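You operate a simulated robot arm through the tools that you are given. There is no shell and no other tool.

You are at the controls of a simulated robot arm. One attempt, no reset.

JOB
Strap the hull pad down on the cart at 150 N.
Fine: brake on before winding; pad under the strap, then the ring over its post.
Where things are to end (x, y in the base frame): hull pad within 30 mm of [690, -250].

It is judged by the outcome, as a careful person would: the job done as asked, and still so three seconds after it is handed in. It fails if anything else is knocked over, pushed out of place, dropped, spilled or broken.

ROBOT AND FRAMES
A 7-joint arm with a two-finger parallel gripper, fixed in place. Base frame: the origin is on the floor under the middle of its stand, x ahead of it, y to its left, z up; the work surface is at about z = 559. Lengths are in mm, angles in rad, forces in N, time in s.
It reaches about 910 mm from its shoulder. Its first joint turns from -2.897 to 2.897 rad. Payload 3.43 kg.
The tool frame sits at the grasp point between the pads (the TCP): z along the fingers, y along the line on which they close. The tips reach 30 mm beyond it. The gripper opens to 94 mm. The fingers are 28 mm wide and 10 mm thick; the gripper's body (50 by 96 mm) begins 55 mm behind the TCP.
Orientation is that of the tool frame in the base frame, as a unit quaternion [x, y, z, w]. With the fingers straight down and closing along the base's y, the tool's x points along the base's -x, its y along +y and its z along -z.

CONTROLS
- The arm moves only by the tool servo_tool. Its argument "moves" is a list of rows, each an object of numbers (a shift or turn left out is 0, a gripper value left out holds the last): "x", "y", "z": the shift along the base's x, y, z in mm; "wx", "wy", "wz": the turn, a rotation vector about the base's x, y, z in rad. In form: [{"x": .., "y": .., "z": .., "wx": .., "wy": .., "wz": ..}, ...]. A call has 1 to 20 rows; each row shifts and turns the commanded pose from where the row before left it. "claw" is the opening, from 0 (shut) to 1 (fully open), set as the call begins (left out, the last holds). Each row takes 0.2 s and may step no farther than 50 mm and 0.15 rad from the row before; otherwise, or with a gripper value out of range, the whole call is refused. Where a pose cannot be reached the arm comes as near as it can. A force on the tool above 90 N (or 10 N above the force at the start of the call, whichever is more), or a blocked arm, ends the call early, and 0.2 s more pass. The fingers move at their own pace (about 45 mm/s each) and stop on an object; they squeeze with about 31 N. The grip force told is the motor's: it shows also when the fingers shut on nothing. Time passes only in rows, and 0.2 s behind the last, so rows that do not move let the fingers close. The reply holds the time, the measured pose of the TCP, the force on the tool along the base axes, the opening and the grip force, in the units named above and with some noise, with the torque about the TCP (base axes, N m) and any sound that the robot's microphone picked up.
- Cameras (640 x 400 px; columns grow to the right, rows downward): "scene" is fixed at [50.4, -650.2, 1190.5]; the picture's right is [0.55, -0.83, 0.00], its down [-0.63, -0.42, -0.65] and it looks along [0.54, 0.36, -0.76] (base axes); focal length 352 px, centre (320, 200). "wrist" rides on the gripper at [76, 14, -103] in the tool frame; the picture's right is [-0.18, 0.98, 0.00], its down [-0.75, -0.14, -0.64] and it looks along [-0.63, -0.12, 0.77] (tool axes); focal length 243 px, centre (320, 200).
- get_image(camera): a new picture of that camera. No time passes.
- raise_lower(by): slides the trunk up (or, below 0, down) by that many mm; the arm rides with it, the base frame stays. It gives what a move gives, with no picture.
- locate(camera, pixels): there is no depth. For up to 12 entries [column, row, z] of the newest picture of that camera ("zoom" is the newest enlarged one), the place [x, y] in the base frame at which the ray of that pixel passes the height z, good to about 3 mm. No time passes.
- close_up(camera, box): a new picture of the part [left, top, right, bottom] of that camera's present view, enlarged. No time passes.
- hand_in(): hands the job in; it is judged then, once.

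Open the gripper and draw the arm clear of the work before you hand the job in, unless the task says otherwise.

The tools are called as name(argument=value, ...) on one line, values as JSON. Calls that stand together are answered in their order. servo_tool: Moves the arm, as the interface text tells. Its arguments: {"type":"object","properties":{"moves":{"type":"array"},"claw":{"type":"number"}},"required":["moves"]} The other tools are called the same way: raise_lower (by) moves the trunk up or down; get_image (camera) takes a picture; locate (camera, pixels) gives the place at which the rays of pixels pass given heights; close_up (camera, box) takes an enlarged picture of a part of a camera's view; hand_in () hands the job in.

At the start:

```text
time: 0.0
tcp_pos: [279.2, -382.9, 886.2]
ee_rot: [0.0, 1.0, -0.001, 0.0]
contact_force: [0.8, 0.0, 0.0]
wrist_torque: [0.0, -0.02, -0.02]
width: 93.9
grip_force: 0.0
trunk travel left (down, up): [-200.0, 410.0]
```

scene: 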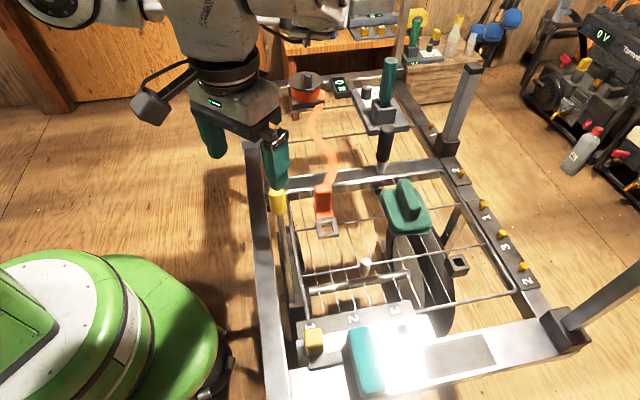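
wrist: 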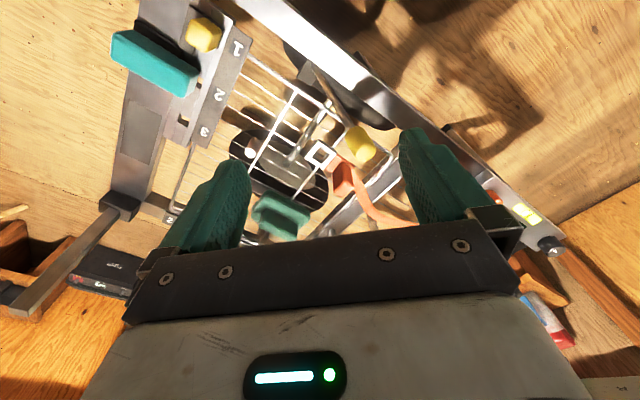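

I start by looking at the scene in enlarged pictures: the cart frame, the strap with the ring near (328,225), the green pad handle near (405,205), and the winder near (385,100).

close_up(camera="scene", box=[240, 150, 400, 250])

close_up(camera="scene", box=[260, 50, 420, 150])

close_up(camera="scene", box=[360, 150, 540, 262])

close_up(camera="scene", box=[260, 240, 520, 400])

```text
4.00 times, centred on (320, 200) of scene
```

zoom: 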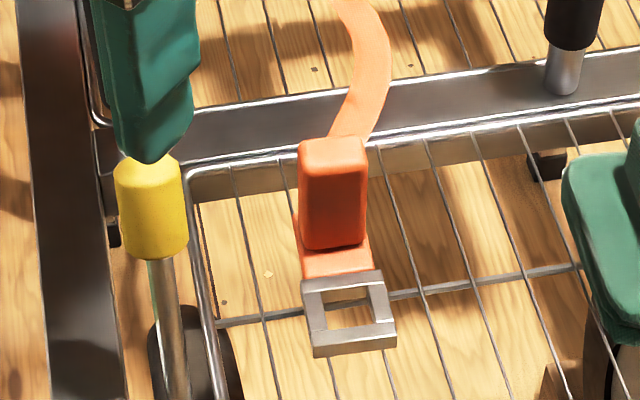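

```text
4.00 times, centred on (340, 100) of scene
```

zoom: 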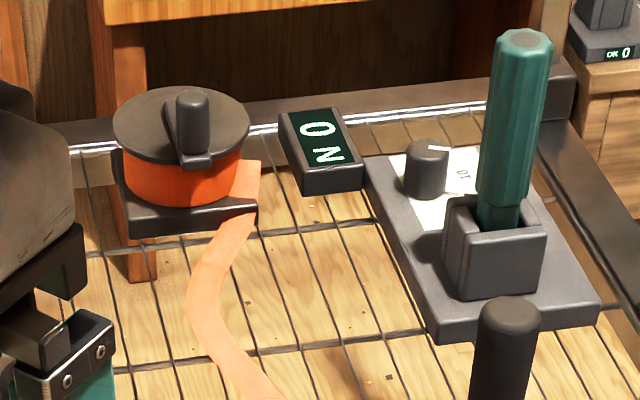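

```text
3.56 times, centred on (450, 206) of scene
```

zoom: 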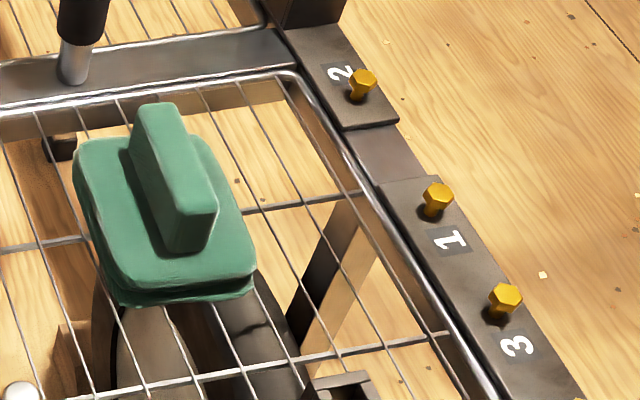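

```text
2.46 times, centred on (390, 320) of scene
```

zoom: 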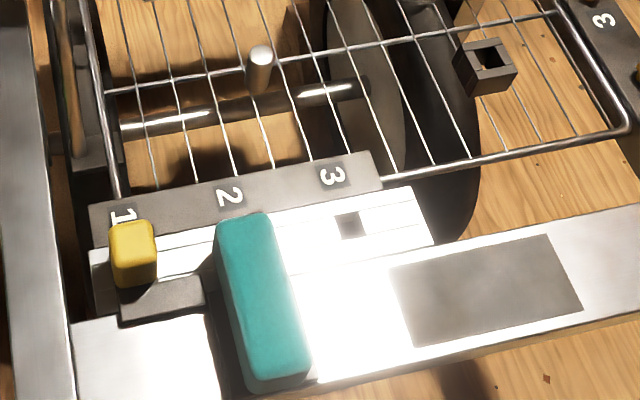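

The reel with crank is around (305,88), a display shows "0 N", and there are several candidates for the brake. I look closer at the rest of the scene and through the wrist camera.

close_up(camera="wrist", box=[100, 0, 300, 125])

close_up(camera="wrist", box=[230, 100, 430, 225])

close_up(camera="scene", box=[340, 0, 540, 125])

close_up(camera="scene", box=[500, 0, 640, 200])

close_up(camera="scene", box=[330, 60, 420, 135])

```text
3.20 times, centred on (200, 62) of wrist
```

zoom: 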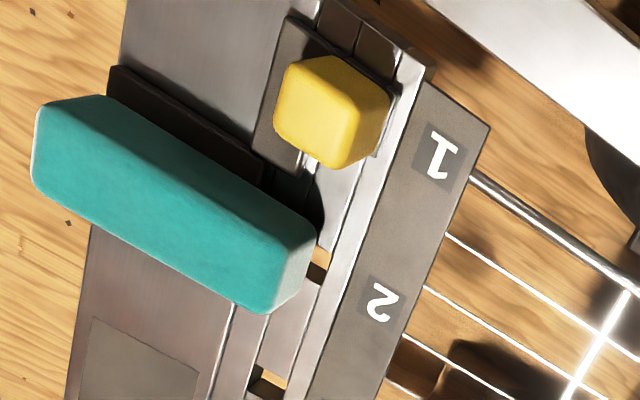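

```text
3.20 times, centred on (330, 162) of wrist
```

zoom: 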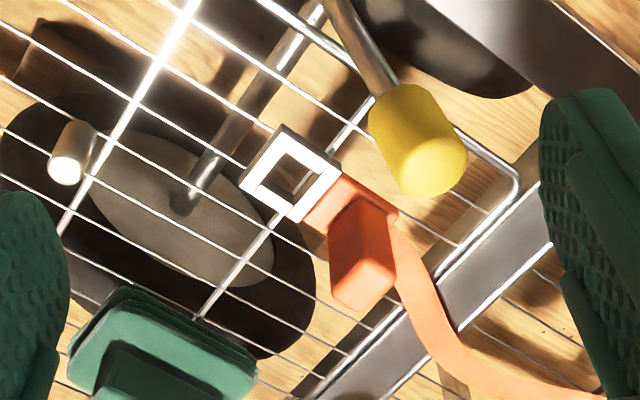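

```text
3.20 times, centred on (440, 62) of scene
```

zoom: 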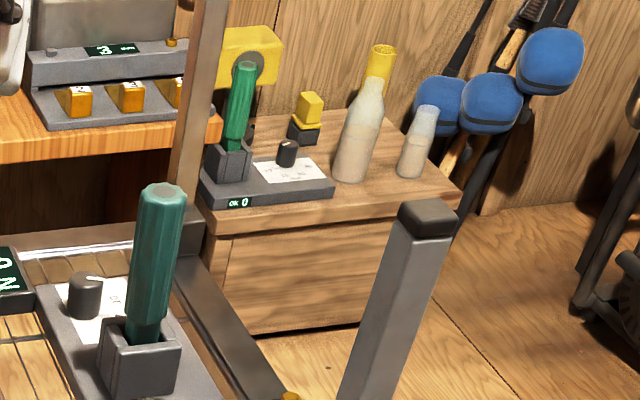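

```text
2.00 times, centred on (570, 100) of scene
```

zoom: 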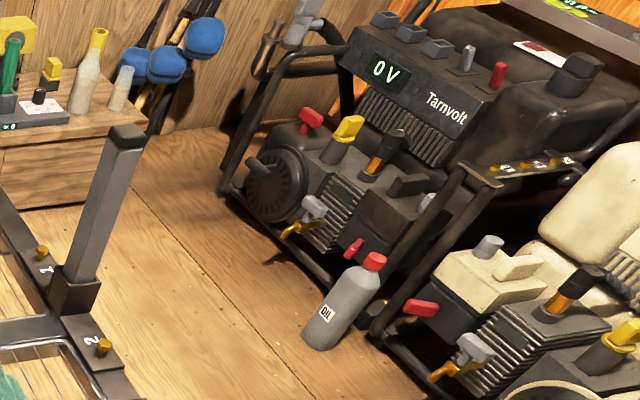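

```text
5.33 times, centred on (375, 98) of scene
```

zoom: 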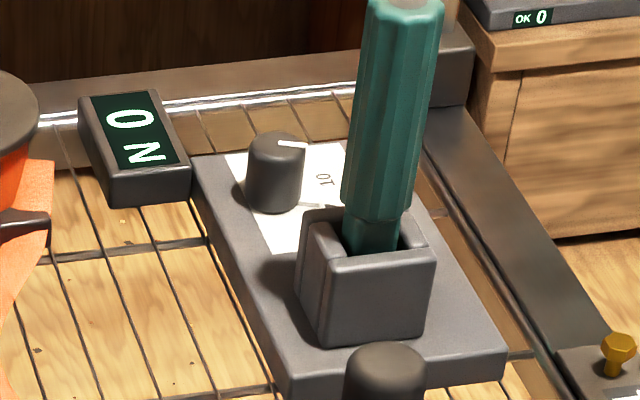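

I locate the main features at plausible heights to map the layout.

locate(camera="scene", pixels=[[405, 205, 600], [365, 268, 600], [328, 227, 580], [323, 200, 600], [278, 200, 650], [305, 88, 620], [385, 145, 650], [385, 110, 580], [455, 262, 570], [340, 88, 580], [365, 375, 600], [313, 340, 580]])

get_image(camera="wrist")

```text
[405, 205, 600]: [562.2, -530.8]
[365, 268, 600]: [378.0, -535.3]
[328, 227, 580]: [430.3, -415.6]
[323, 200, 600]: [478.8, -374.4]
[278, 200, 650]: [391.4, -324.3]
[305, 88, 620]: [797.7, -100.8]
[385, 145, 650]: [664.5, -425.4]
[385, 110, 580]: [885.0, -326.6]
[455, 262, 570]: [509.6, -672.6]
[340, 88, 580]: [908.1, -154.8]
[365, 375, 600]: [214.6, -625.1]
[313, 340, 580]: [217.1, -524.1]
```

```text
taken
```

wrist: 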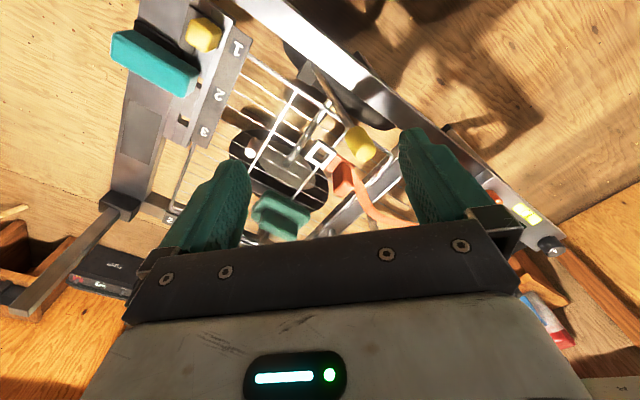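

The pad's target projects to about pixel (327,141), on the mesh between the reel (305,88) and the ring. I move the arm over there, staying high, to look at the reel, strap and display from the wrist camera.

servo_tool(moves=[{"x": 10, "y": 40, "z": 10}, {"x": 15, "y": 40, "z": 10}, {"x": 20, "y": 40, "z": 0}, {"x": 20, "y": 40, "z": 0}, {"x": 20, "y": 40, "z": 0}, {"x": 20, "y": 30}])

get_image(camera="wrist")

get_image(camera="scene")

```text
time: 1.4
tcp_pos: [394.8, -173.8, 915.9]
ee_rot: [0.001, 1.0, 0.002, 0.0]
contact_force: [0.2, -0.9, 0.1]
wrist_torque: [0.05, -0.01, 0.01]
width: 93.7
grip_force: 0.1
out of reach, approached as far as the arm can: row 6
trunk travel left (down, up): [-200.0, 410.0]
```

```text
taken
```

wrist: 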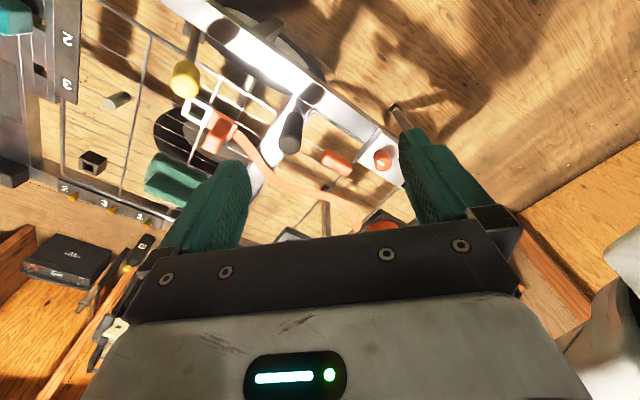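

```text
taken
```

scene: 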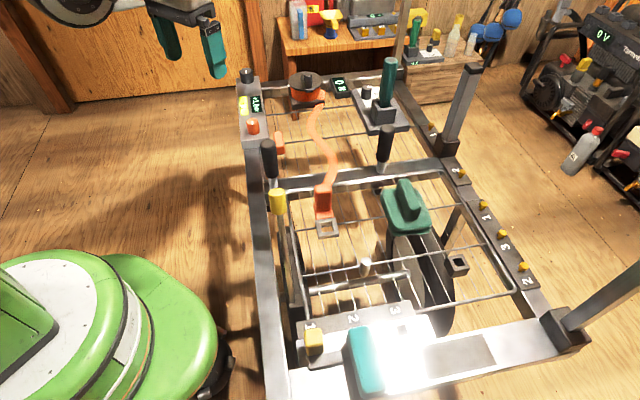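

With the arm out of the way I now see two black posts (268,160) and (385,145), a panel with display and orange button at (250,110), and an orange block at (278,143). I zoom in.

close_up(camera="scene", box=[230, 60, 350, 135])

close_up(camera="scene", box=[230, 120, 350, 250])

close_up(camera="wrist", box=[250, 60, 410, 240])

close_up(camera="wrist", box=[60, 20, 300, 220])

close_up(camera="scene", box=[350, 110, 430, 200])

```text
5.33 times, centred on (290, 98) of scene
```

zoom: 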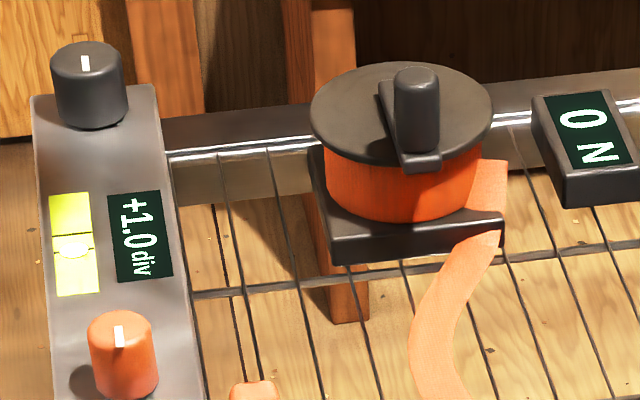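

```text
3.08 times, centred on (290, 185) of scene
```

zoom: 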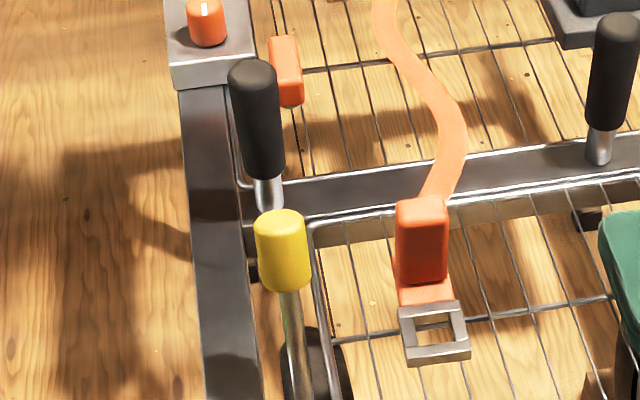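

```text
2.22 times, centred on (330, 150) of wrist
```

zoom: 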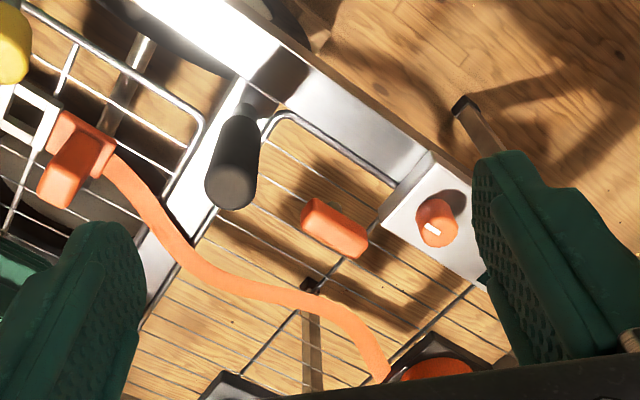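

```text
2.00 times, centred on (180, 120) of wrist
```

zoom: 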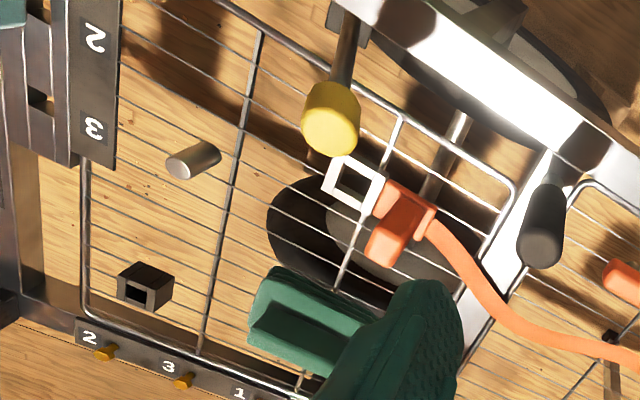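

```text
4.44 times, centred on (390, 155) of scene
```

zoom: 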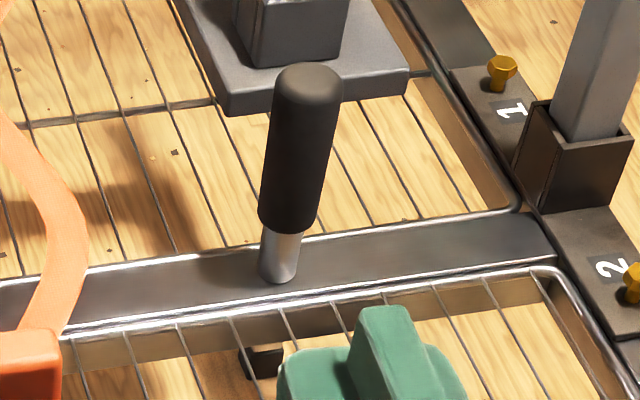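

I triangulate key points (grey pin, black posts, yellow knob, ring, pad, reel) using both cameras at two heights each.

locate(camera="scene", pixels=[[365, 262, 560], [365, 262, 620], [278, 196, 600], [278, 196, 700], [385, 132, 600], [385, 132, 700], [268, 146, 600], [268, 146, 700], [278, 137, 560], [278, 137, 620], [328, 228, 560], [328, 228, 600]])

locate(camera="wrist", pixels=[[110, 102, 560], [110, 102, 620], [185, 80, 600], [185, 80, 700], [293, 135, 600], [293, 135, 700], [336, 162, 560], [336, 162, 620], [197, 110, 560], [197, 110, 600], [92, 163, 560], [92, 163, 600]])

close_up(camera="scene", box=[260, 120, 310, 160])

close_up(camera="scene", box=[340, 240, 400, 300])

```text
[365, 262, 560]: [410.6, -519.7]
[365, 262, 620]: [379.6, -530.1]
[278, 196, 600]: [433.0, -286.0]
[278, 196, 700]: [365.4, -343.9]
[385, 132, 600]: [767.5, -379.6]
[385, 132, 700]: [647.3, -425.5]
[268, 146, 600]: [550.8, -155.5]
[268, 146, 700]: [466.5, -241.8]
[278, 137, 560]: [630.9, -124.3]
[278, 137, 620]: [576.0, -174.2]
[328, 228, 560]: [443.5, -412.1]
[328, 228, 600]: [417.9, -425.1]
```

```text
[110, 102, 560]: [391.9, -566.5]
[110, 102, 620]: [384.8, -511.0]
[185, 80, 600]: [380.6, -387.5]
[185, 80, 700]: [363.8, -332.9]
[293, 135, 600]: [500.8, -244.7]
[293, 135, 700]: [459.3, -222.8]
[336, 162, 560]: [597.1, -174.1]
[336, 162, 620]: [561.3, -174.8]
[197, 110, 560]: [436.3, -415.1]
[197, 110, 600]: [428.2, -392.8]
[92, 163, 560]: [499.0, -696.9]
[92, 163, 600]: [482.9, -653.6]
```

```text
10.00 times, centred on (285, 140) of scene
```

zoom: 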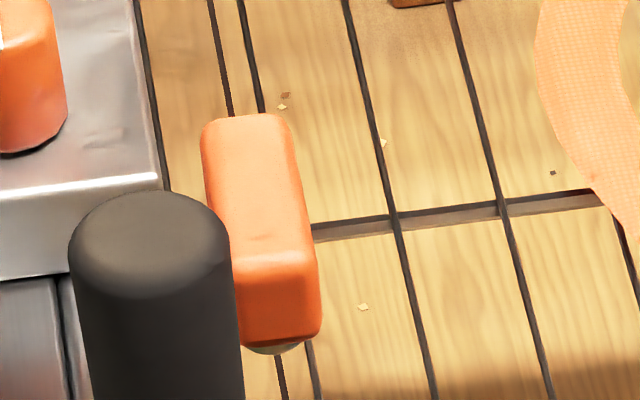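

```text
6.67 times, centred on (370, 270) of scene
```

zoom: 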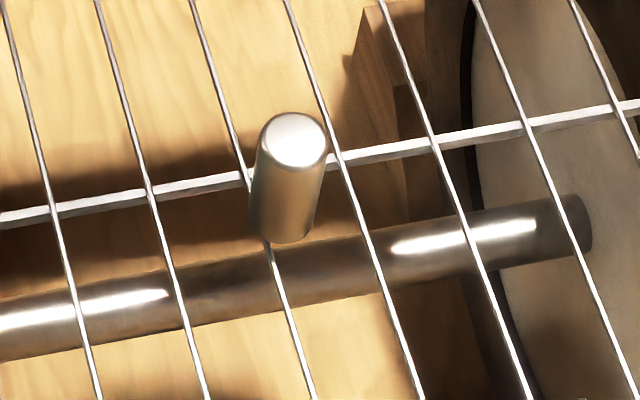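

Triangulated: grey pin top at (388,-527,603), about 17 mm thick; yellow knob top at (369,-338,690); orange block near (570,-174,620). I lower the wrist camera toward the orange block and reel to see what they are.

servo_tool(moves=[{"z": -40}, {"z": -40}, {"z": -30}])

get_image(camera="wrist")

close_up(camera="wrist", box=[240, 60, 440, 240])

```text
time: 2.2
tcp_pos: [386.7, -190.4, 881.3]
ee_rot: [0.0, 1.0, 0.0, 0.0]
contact_force: [-0.6, 0.1, 0.0]
wrist_torque: [0.01, 0.02, -0.01]
width: 94.0
grip_force: 0.0
out of reach, approached as far as the arm can: row 1, 2, 3
trunk travel left (down, up): [-200.0, 410.0]
```

```text
taken
```

wrist: 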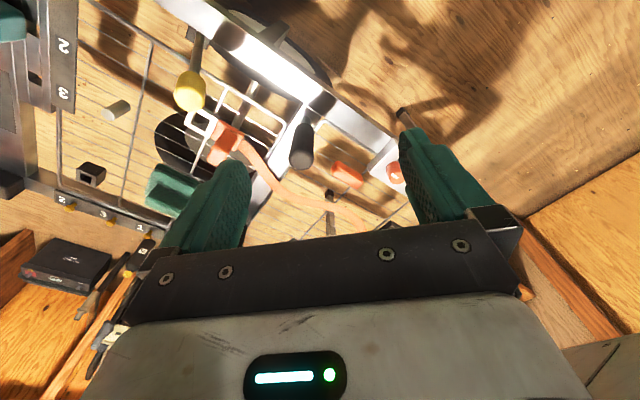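

```text
2.22 times, centred on (340, 150) of wrist
```

zoom: 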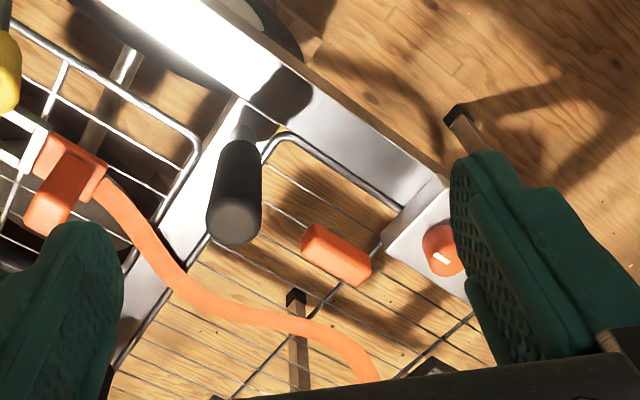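

The replies say the arm is near some limit here (commanded lower but it stopped at z 881). I step outward a little and see whether it can descend from there.

servo_tool(moves=[{"x": 20, "y": -30}, {"x": 20, "y": -10}])

servo_tool(moves=[{"wz": 0.1}, {"wz": 0.1}, {"wz": 0.1}])

```text
time: 2.8
tcp_pos: [428.3, -233.5, 876.2]
ee_rot: [0.0, 1.0, 0.0, 0.0]
contact_force: [-0.4, 0.4, -0.2]
wrist_torque: [-0.03, -0.03, 0.0]
width: 94.4
grip_force: 0.0
trunk travel left (down, up): [-200.0, 410.0]
```

```text
time: 3.6
tcp_pos: [427.7, -231.6, 878.1]
ee_rot: [-0.15, 0.989, 0.0, 0.0]
contact_force: [0.1, -0.7, -1.1]
wrist_torque: [-0.01, 0.0, 0.0]
width: 94.0
grip_force: 0.1
trunk travel left (down, up): [-200.0, 410.0]
```

Turning the tool worked without complaint. Now I descend from here in steps and watch the reach report.

servo_tool(moves=[{"z": -30}, {"z": -30}, {"z": -20}])

get_image(camera="wrist")

get_image(camera="scene")

```text
time: 4.4
tcp_pos: [427.4, -232.8, 799.1]
ee_rot: [-0.149, 0.989, 0.001, 0.0]
contact_force: [0.6, 0.6, 1.1]
wrist_torque: [0.0, -0.02, -0.02]
width: 94.1
grip_force: 0.0
trunk travel left (down, up): [-200.0, 410.0]
```

```text
taken
```

wrist: 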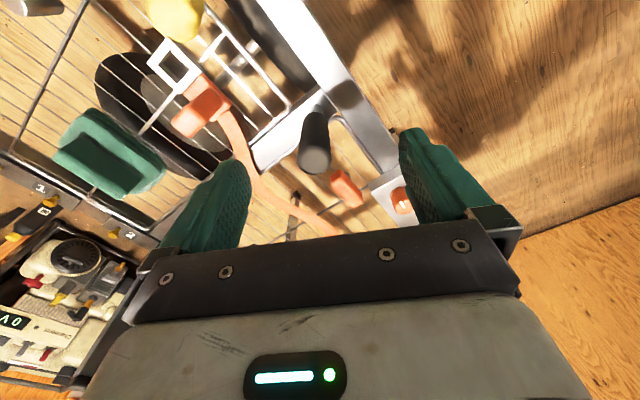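

```text
taken
```

scene: 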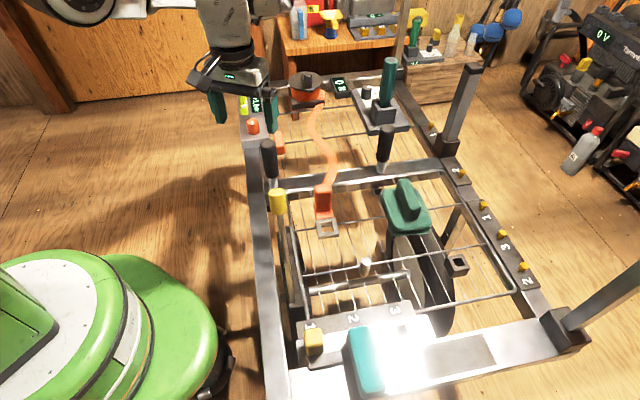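

Turning the tool freed the motion. I zoom on the orange item (345,187), black post (315,150), and yellow knob in the new wrist view.

close_up(camera="wrist", box=[260, 90, 420, 240])

close_up(camera="wrist", box=[60, 0, 320, 170])

locate(camera="scene", pixels=[[257, 150, 560], [263, 230, 560], [270, 340, 560], [270, 190, 560], [380, 174, 560], [440, 160, 560], [283, 245, 560], [320, 92, 600], [303, 104, 590], [285, 300, 400], [437, 300, 400], [430, 240, 400]])

```text
2.67 times, centred on (340, 165) of wrist
```

zoom: 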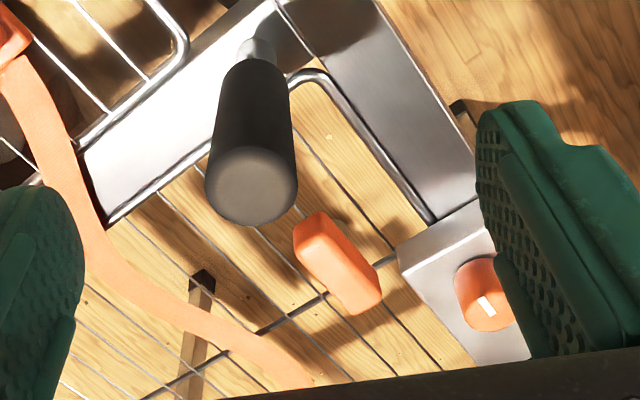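

```text
2.35 times, centred on (190, 85) of wrist
```

zoom: 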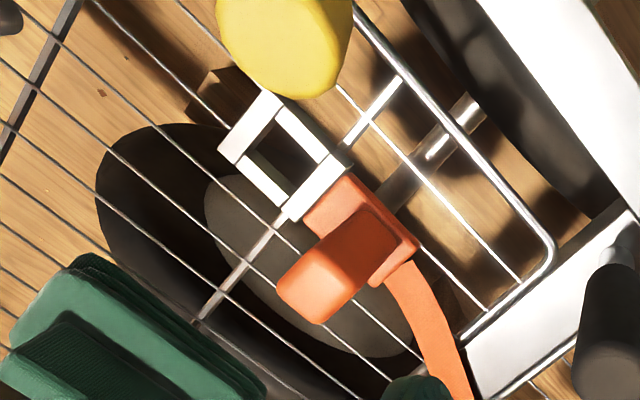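

```text
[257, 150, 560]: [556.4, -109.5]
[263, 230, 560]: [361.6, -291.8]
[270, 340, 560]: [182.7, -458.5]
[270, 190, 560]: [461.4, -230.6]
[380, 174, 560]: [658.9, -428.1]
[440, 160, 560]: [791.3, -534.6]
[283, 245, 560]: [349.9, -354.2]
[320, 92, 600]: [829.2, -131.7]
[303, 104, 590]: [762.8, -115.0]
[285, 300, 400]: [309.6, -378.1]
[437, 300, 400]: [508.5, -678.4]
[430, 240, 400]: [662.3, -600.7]
```

I zoom on the yellow-knobbed lever's lower end and the strip next to the left rail to see whether it is the wheel brake.

close_up(camera="scene", box=[250, 185, 340, 325])

close_up(camera="scene", box=[270, 280, 320, 330])

close_up(camera="scene", box=[280, 60, 350, 110])

close_up(camera="scene", box=[300, 180, 350, 250])

```text
2.86 times, centred on (295, 255) of scene
```

zoom: 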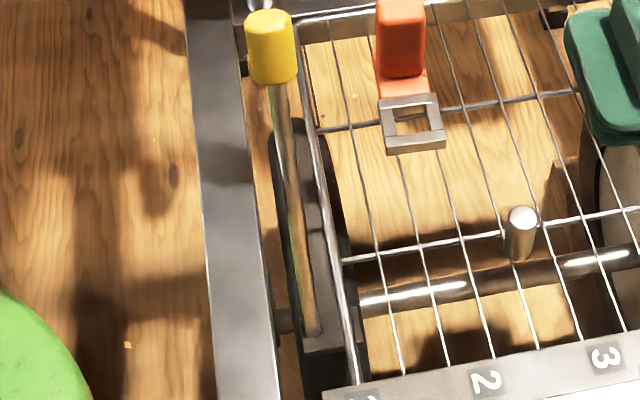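

```text
8.00 times, centred on (295, 305) of scene
```

zoom: 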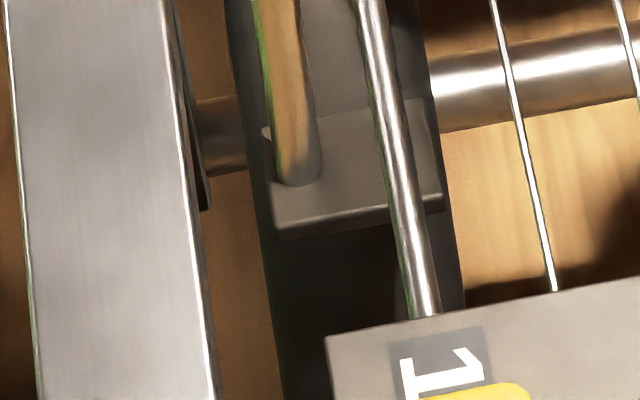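

```text
8.00 times, centred on (315, 85) of scene
```

zoom: 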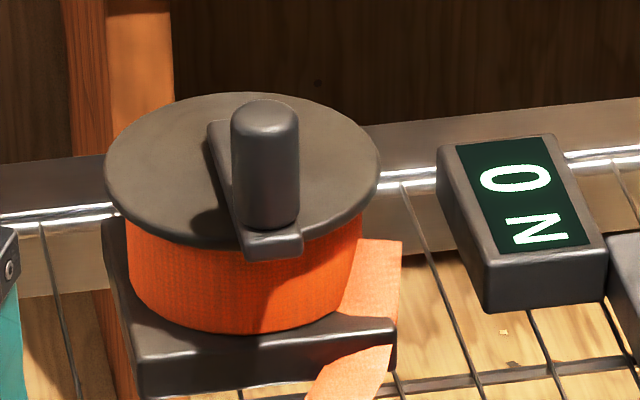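

```text
5.71 times, centred on (325, 215) of scene
```

zoom: 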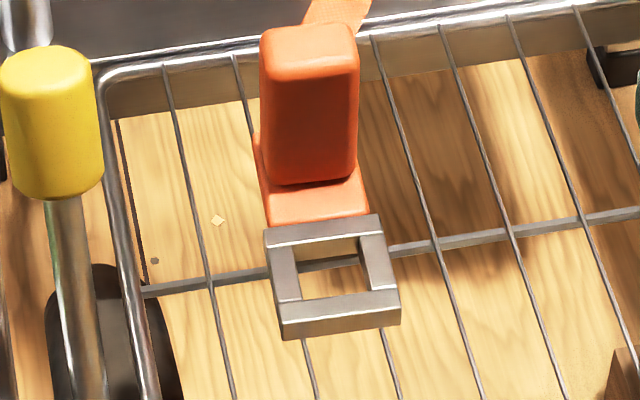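

The yellow-knobbed rod runs down to a block at the left wheel (296,303), so it is the cart's wheel brake. I go back to the start area, a bit lower, to see the lever and how far it can swing.

servo_tool(moves=[{"z": 40}, {"z": 40, "wz": -0.1}, {"x": -35, "y": -35, "wz": -0.1}, {"x": -35, "y": -35, "wz": -0.1}, {"x": -35, "y": -30}, {"x": -35, "y": -30}, {"z": -20}])

get_image(camera="wrist")

close_up(camera="wrist", box=[230, 0, 430, 170])

```text
time: 6.0
tcp_pos: [286.1, -363.9, 855.0]
ee_rot: [-0.001, 1.0, 0.0, -0.001]
contact_force: [-1.4, 0.2, -0.3]
wrist_torque: [0.02, 0.0, 0.0]
width: 94.2
grip_force: 0.1
trunk travel left (down, up): [-200.0, 410.0]
```

```text
taken
```

wrist: 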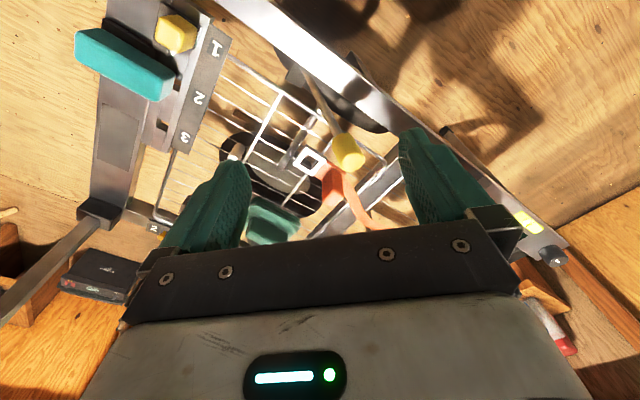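

```text
2.35 times, centred on (330, 85) of wrist
```

zoom: 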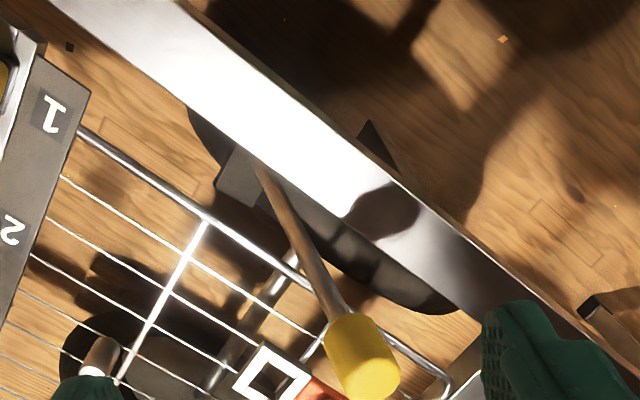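

I triangulate the lever: knob top (349,157) wrist / (278,191) scene, rod foot (302,70) wrist / (296,303) scene.

locate(camera="wrist", pixels=[[349, 157, 640], [349, 157, 700], [302, 70, 340], [302, 70, 400], [302, 70, 460], [339, 133, 600], [339, 133, 660]])

locate(camera="scene", pixels=[[278, 191, 640], [278, 191, 700], [296, 303, 340], [296, 303, 400], [296, 303, 460], [280, 214, 600], [280, 214, 660]])

close_up(camera="wrist", box=[270, 30, 350, 100])

close_up(camera="wrist", box=[260, 130, 360, 220])

```text
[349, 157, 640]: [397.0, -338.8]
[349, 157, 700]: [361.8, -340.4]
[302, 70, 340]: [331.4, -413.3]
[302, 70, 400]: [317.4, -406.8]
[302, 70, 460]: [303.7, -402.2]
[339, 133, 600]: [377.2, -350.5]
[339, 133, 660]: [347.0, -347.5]
```

```text
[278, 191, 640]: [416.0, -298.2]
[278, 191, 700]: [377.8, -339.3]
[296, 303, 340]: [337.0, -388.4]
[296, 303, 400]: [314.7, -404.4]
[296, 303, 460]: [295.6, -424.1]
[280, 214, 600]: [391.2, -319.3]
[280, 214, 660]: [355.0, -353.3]
```

```text
5.71 times, centred on (310, 65) of wrist
```

zoom: 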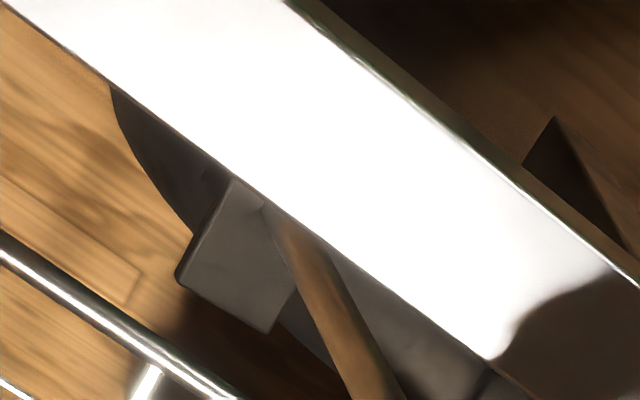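

```text
4.44 times, centred on (310, 175) of wrist
```

zoom: 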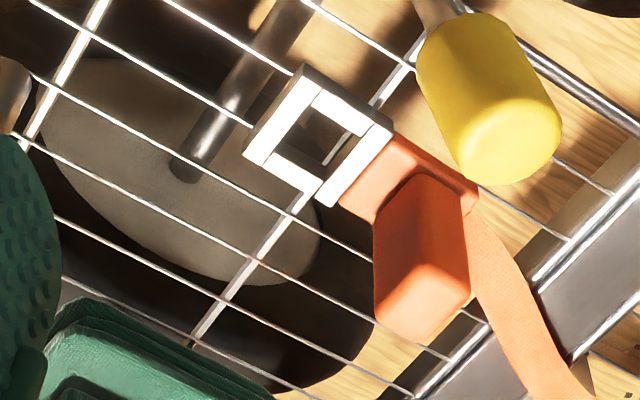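

The lever foot is at about (316,-405,400) and the knob centre about (363,-344,675): it leans forward toward the reel by ~15°, so on is probably pulled back. I'll bring nearly closed fingers in front of the knob (on its +x+y side), tool turned 45° so the two finger edges straddle the knob.

servo_tool(claw=0.16, moves=[{"x": 20, "y": 5, "wz": 0.13}, {"x": 20, "y": 10, "wz": 0.13}, {"x": 20, "y": 10, "wz": 0.13}, {"x": 25, "y": 15, "wz": 0.13}, {"x": 25, "y": 15, "wz": 0.13}, {"x": 12, "y": 8, "wz": 0.135}])

get_image(camera="wrist")

get_image(camera="scene")

```text
time: 7.4
tcp_pos: [470.1, -327.1, 840.5]
ee_rot: [-0.382, 0.924, 0.0, -0.001]
contact_force: [0.4, -0.7, 0.0]
wrist_torque: [0.0, -0.04, -0.01]
width: 15.0
grip_force: 0.0
out of reach, approached as far as the arm can: row 3, 4, 5, 6
trunk travel left (down, up): [-200.0, 410.0]
```

```text
taken
```

wrist: 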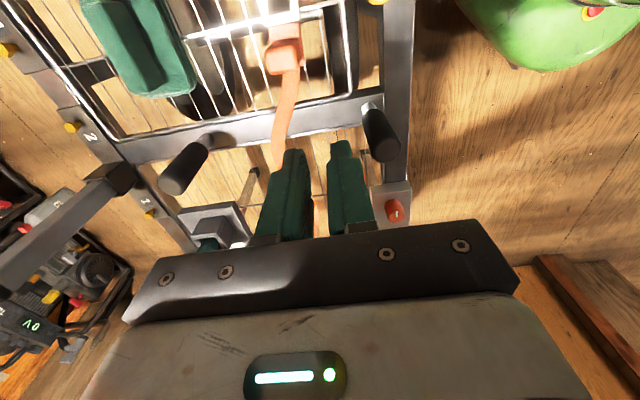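

```text
taken
```

scene: 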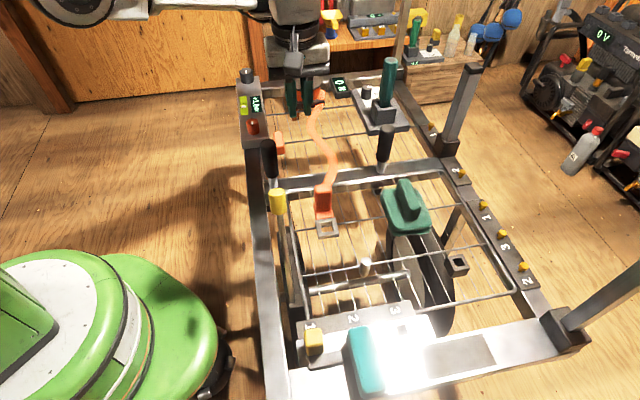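

The arm stopped short again (470,-327) instead of (408,-301), so some joint limit binds. I try moving inward again from here to see whether it's really a limit.

servo_tool(moves=[{"x": -15, "y": 6}, {"x": -15, "y": 6}])

servo_tool(moves=[{"z": -20}, {"z": -20}])

```text
time: 8.0
tcp_pos: [468.8, -322.6, 830.0]
ee_rot: [-0.382, 0.924, -0.001, -0.001]
contact_force: [-0.3, 0.5, 0.4]
wrist_torque: [-0.02, 0.01, 0.0]
width: 14.8
grip_force: 0.2
out of reach, approached as far as the arm can: row 1, 2
trunk travel left (down, up): [-200.0, 410.0]
```

```text
time: 8.6
tcp_pos: [467.6, -321.8, 790.8]
ee_rot: [-0.383, 0.924, 0.0, -0.001]
contact_force: [-0.7, 0.3, 0.6]
wrist_torque: [0.01, -0.01, 0.01]
width: 15.0
grip_force: 0.1
trunk travel left (down, up): [-200.0, 410.0]
```

It went down fine but not inward, which suggests a wrist joint limit tied to the tool's turn. I turn the tool back the other way and try moving inward again.

servo_tool(moves=[{"z": 20, "wz": -0.13}, {"z": 20, "wz": -0.13}, {"wz": -0.13}, {"wz": -0.13}, {"wz": -0.13}, {"wz": -0.135}])

servo_tool(moves=[{"wz": -0.13}, {"wz": -0.13}, {"wz": -0.13}, {"wz": -0.13}, {"wz": -0.13}, {"wz": -0.135}])

servo_tool(moves=[{"x": -20, "y": 7}, {"x": -20, "y": 7}, {"x": -20, "y": 6}])

```text
time: 10.0
tcp_pos: [468.8, -323.0, 830.6]
ee_rot: [0.001, 1.0, 0.0, 0.0]
contact_force: [0.4, 0.0, 0.0]
wrist_torque: [-0.02, 0.02, 0.02]
width: 14.6
grip_force: 0.1
trunk travel left (down, up): [-200.0, 410.0]
```

```text
time: 11.4
tcp_pos: [467.4, -322.3, 831.8]
ee_rot: [0.384, 0.923, 0.0, -0.001]
contact_force: [-0.4, -0.2, -0.2]
wrist_torque: [0.03, 0.01, -0.01]
width: 14.8
grip_force: 0.2
trunk travel left (down, up): [-200.0, 410.0]
```

```text
time: 12.2
tcp_pos: [406.4, -303.3, 831.2]
ee_rot: [0.381, 0.924, 0.001, 0.0]
contact_force: [-0.2, 0.3, 0.1]
wrist_torque: [-0.01, 0.02, 0.01]
width: 15.0
grip_force: 0.0
trunk travel left (down, up): [-200.0, 410.0]
```

Turning the tool to yaw −0.785 removed the limit; the fingers now close along the cart's length, ideal for caging the lever's knob. I move above the knob with the gripper open and check alignment.

servo_tool(claw=1.0, moves=[{"x": -22, "y": -20, "z": -10}, {"x": -21, "y": -21, "z": -20}, {}, {}, {}])

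get_image(camera="wrist")

get_image(camera="scene")

```text
time: 13.4
tcp_pos: [365.7, -340.7, 802.8]
ee_rot: [0.383, 0.924, 0.0, 0.0]
contact_force: [-0.8, -0.9, -1.7]
wrist_torque: [0.01, -0.01, 0.01]
width: 94.0
grip_force: 0.0
trunk travel left (down, up): [-200.0, 410.0]
```

```text
taken
```

wrist: 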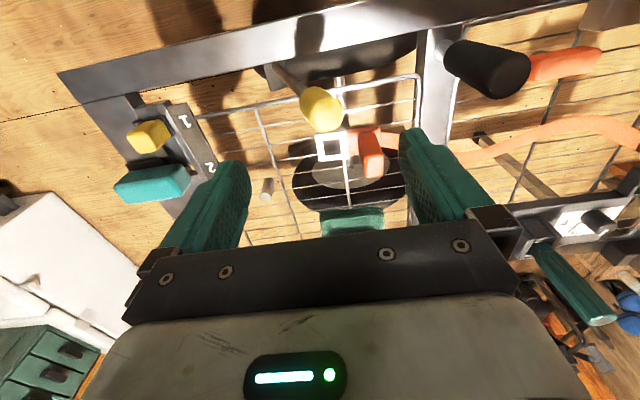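

```text
taken
```

scene: 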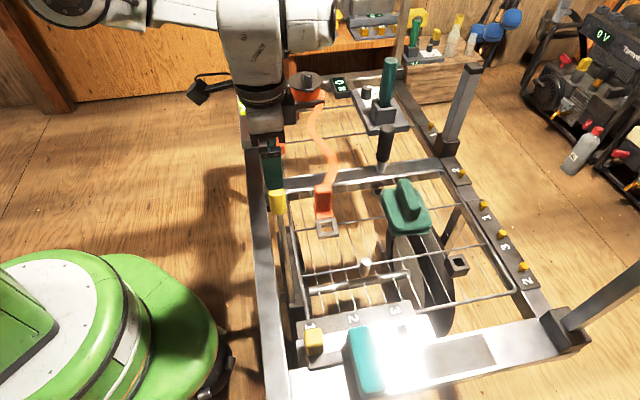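

In this view right is along the cart toward the reel; the lever leans right, knob at (321,108). I locate the knob's outline here to get its axis position.

locate(camera="wrist", pixels=[[321, 113, 680], [321, 113, 700], [341, 108, 680], [301, 108, 680], [321, 130, 700], [312, 90, 655], [275, 65, 400], [297, 84, 600]])

close_up(camera="wrist", box=[250, 40, 410, 200])

```text
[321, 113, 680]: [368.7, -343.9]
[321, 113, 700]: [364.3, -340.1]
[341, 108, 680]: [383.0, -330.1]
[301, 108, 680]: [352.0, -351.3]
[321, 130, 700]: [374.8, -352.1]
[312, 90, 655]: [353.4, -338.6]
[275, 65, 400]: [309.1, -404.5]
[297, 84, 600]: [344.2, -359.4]
```

```text
2.50 times, centred on (330, 120) of wrist
```

zoom: 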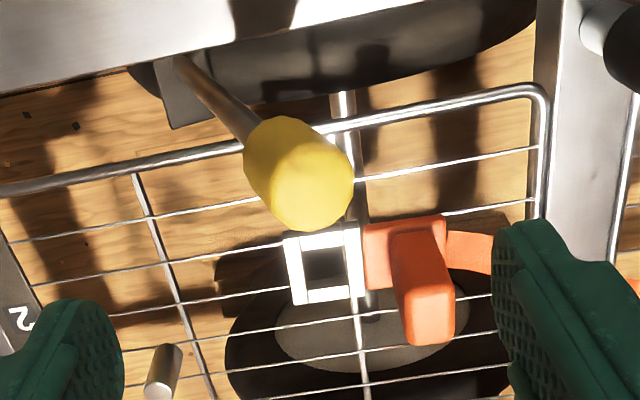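

Knob centre ≈ (367,-343,677), right under the TCP between the open fingers. I descend so the fingers straddle it (tips at ~z 658).

servo_tool(moves=[{"y": -2, "z": -30}, {"z": -30}, {"z": -30}, {"z": -25}])

get_image(camera="wrist")

```text
time: 14.4
tcp_pos: [363.6, -344.3, 685.3]
ee_rot: [0.382, 0.924, 0.0, 0.0]
contact_force: [0.2, -0.1, 0.2]
wrist_torque: [0.01, 0.02, 0.0]
width: 94.1
grip_force: 0.1
trunk travel left (down, up): [-200.0, 410.0]
```

```text
taken
```

wrist: 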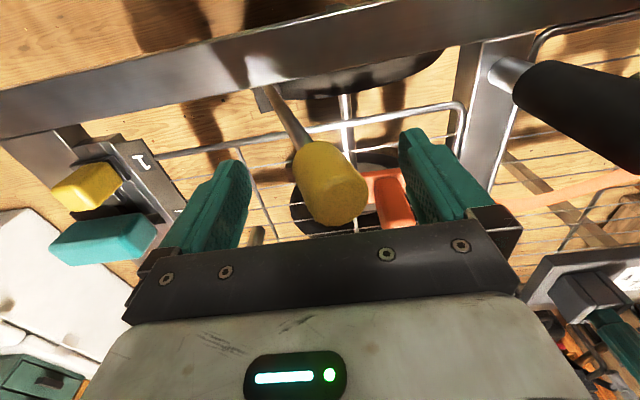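

The knob is centred between the fingers. I narrow the opening to ~52 mm as a cage and pull gently backward (−x−y), watching the force.

servo_tool(claw=0.55, moves=[{}, {}, {}, {"x": -5, "y": -5}, {"x": -5, "y": -5}, {"x": -5, "y": -5}, {"x": -5, "y": -5}])

get_image(camera="wrist")

```text
time: 16.0
tcp_pos: [343.9, -365.4, 686.4]
ee_rot: [0.381, 0.924, 0.0, -0.001]
contact_force: [0.1, -1.4, 0.5]
wrist_torque: [0.0, 0.01, 0.0]
width: 52.0
grip_force: 0.2
trunk travel left (down, up): [-200.0, 410.0]
```

```text
taken
```

wrist: 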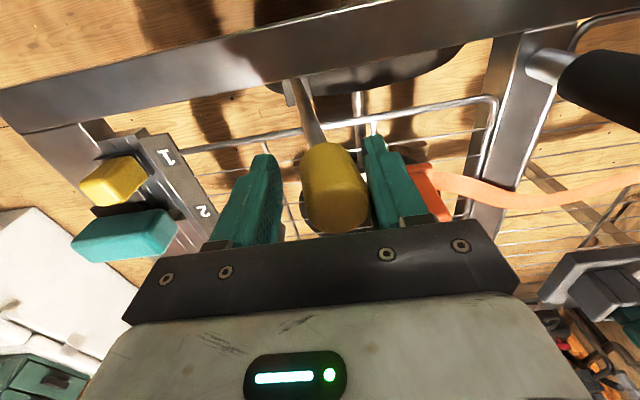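

The lever follows freely with almost no force. I keep pulling back in small steps.

servo_tool(moves=[{"x": -7, "y": -7}, {"x": -7, "y": -7}, {"x": -7, "y": -7}, {"x": -7, "y": -7}])

get_image(camera="wrist")

get_image(camera="scene")

```text
time: 17.0
tcp_pos: [316.4, -396.0, 685.1]
ee_rot: [0.382, 0.924, 0.0, 0.0]
contact_force: [-0.1, 0.9, 0.0]
wrist_torque: [0.01, 0.03, 0.01]
width: 51.6
grip_force: 0.3
trunk travel left (down, up): [-200.0, 410.0]
```

```text
taken
```

wrist: 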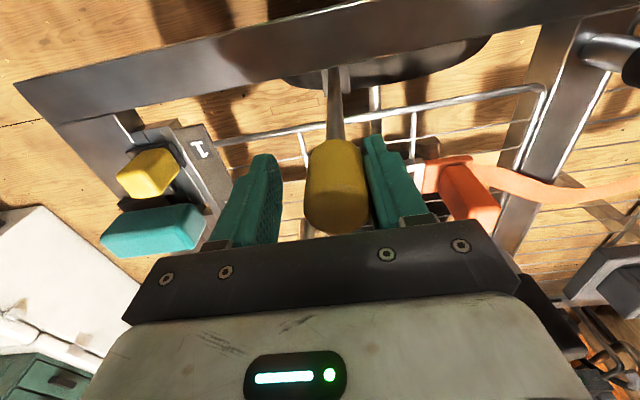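

```text
taken
```

scene: 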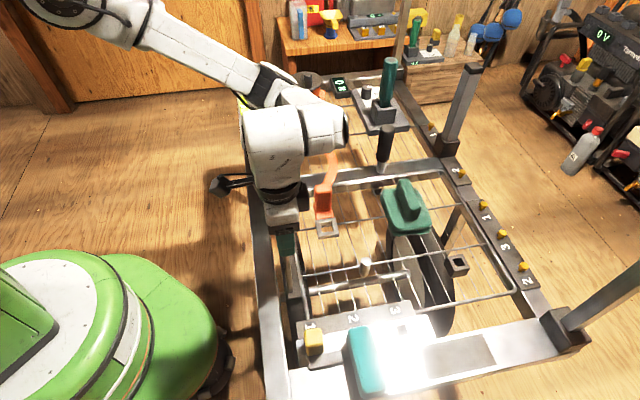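

The lever is now about vertical and still free. I continue backward.

servo_tool(moves=[{"x": -7, "y": -7}, {"x": -7, "y": -7}, {"x": -7, "y": -7}, {"x": -7, "y": -7}])

get_image(camera="wrist")

```text
time: 18.0
tcp_pos: [288.6, -424.2, 686.4]
ee_rot: [0.382, 0.924, 0.0, 0.0]
contact_force: [-0.4, -0.4, 0.7]
wrist_torque: [0.02, 0.03, -0.04]
width: 51.8
grip_force: 0.1
trunk travel left (down, up): [-200.0, 410.0]
```

```text
taken
```

wrist: 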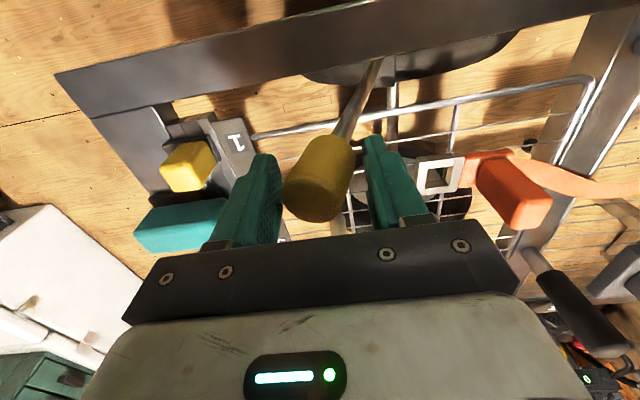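

The lever has passed vertical and leans backward. I continue to find the stop.

servo_tool(moves=[{"x": -6, "y": -6, "z": -1}, {"x": -6, "y": -6, "z": -1}, {"x": -6, "y": -6, "z": -1}])

get_image(camera="wrist")

```text
time: 18.8
tcp_pos: [273.4, -439.0, 682.5]
ee_rot: [0.381, 0.925, 0.006, 0.003]
contact_force: [40.9, 38.4, 23.4]
wrist_torque: [1.57, -1.45, -0.2]
width: 84.0
grip_force: 28.0
trunk travel left (down, up): [-200.0, 410.0]
```

```text
taken
```

wrist: 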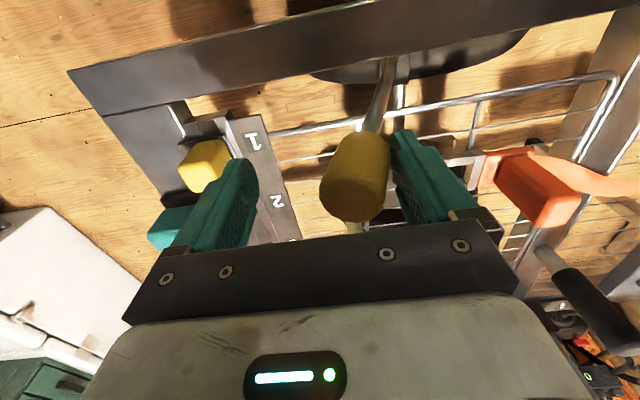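

The lever met its rear stop (56 N, fingers pushed apart). I relax forward a little, then check the lever's position.

servo_tool(moves=[{"x": 7, "y": 7}, {"x": 4, "y": 4}, {}])

get_image(camera="wrist")

close_up(camera="wrist", box=[290, 20, 450, 180])

```text
time: 19.6
tcp_pos: [279.4, -430.3, 681.8]
ee_rot: [0.382, 0.924, 0.001, 0.001]
contact_force: [19.3, 10.1, 3.4]
wrist_torque: [0.15, -0.59, -0.18]
width: 63.7
grip_force: 11.0
trunk travel left (down, up): [-200.0, 410.0]
```

```text
taken
```

wrist: 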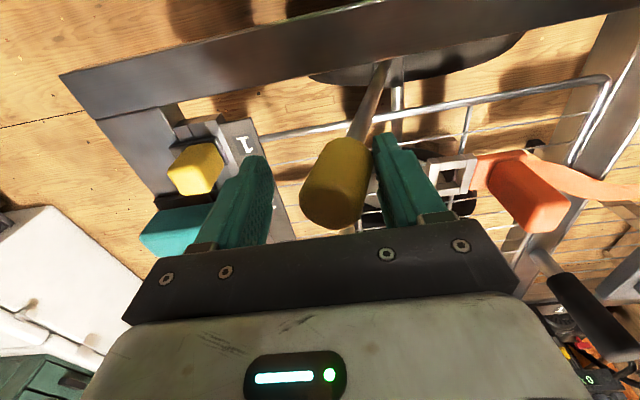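

```text
2.50 times, centred on (370, 100) of wrist
```

zoom: 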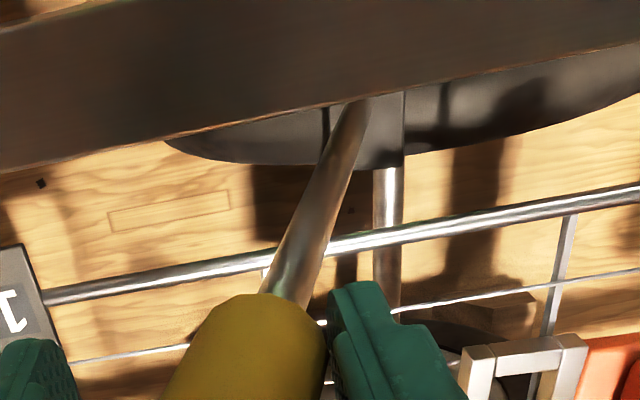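

I open the gripper to release the lever and rise straight up to look at where it rests.

servo_tool(claw=1.0, moves=[{}, {}, {}, {"z": 30}, {"z": 30}, {"z": 30}, {"z": 30}, {"x": 20, "y": 20}])

get_image(camera="wrist")

get_image(camera="scene")

```text
time: 21.4
tcp_pos: [300.5, -409.2, 802.7]
ee_rot: [0.382, 0.924, 0.0, 0.0]
contact_force: [-0.7, 0.4, -0.2]
wrist_torque: [-0.02, 0.0, -0.01]
width: 94.3
grip_force: 0.0
trunk travel left (down, up): [-200.0, 410.0]
```

```text
taken
```

wrist: 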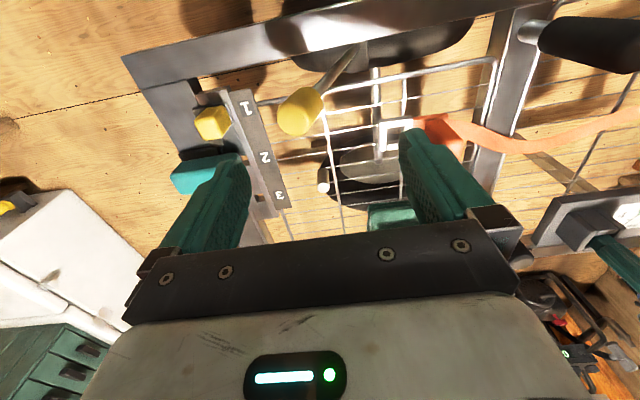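

```text
taken
```

scene: 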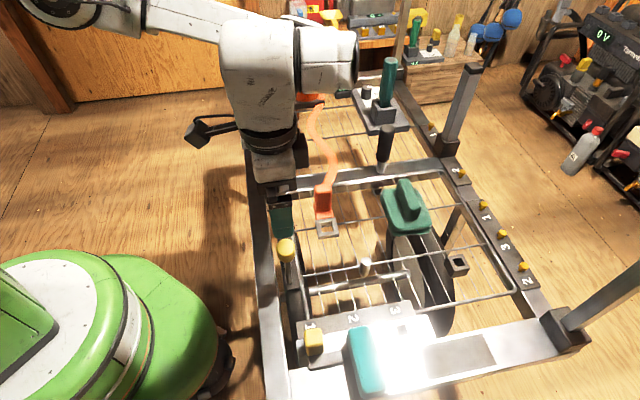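

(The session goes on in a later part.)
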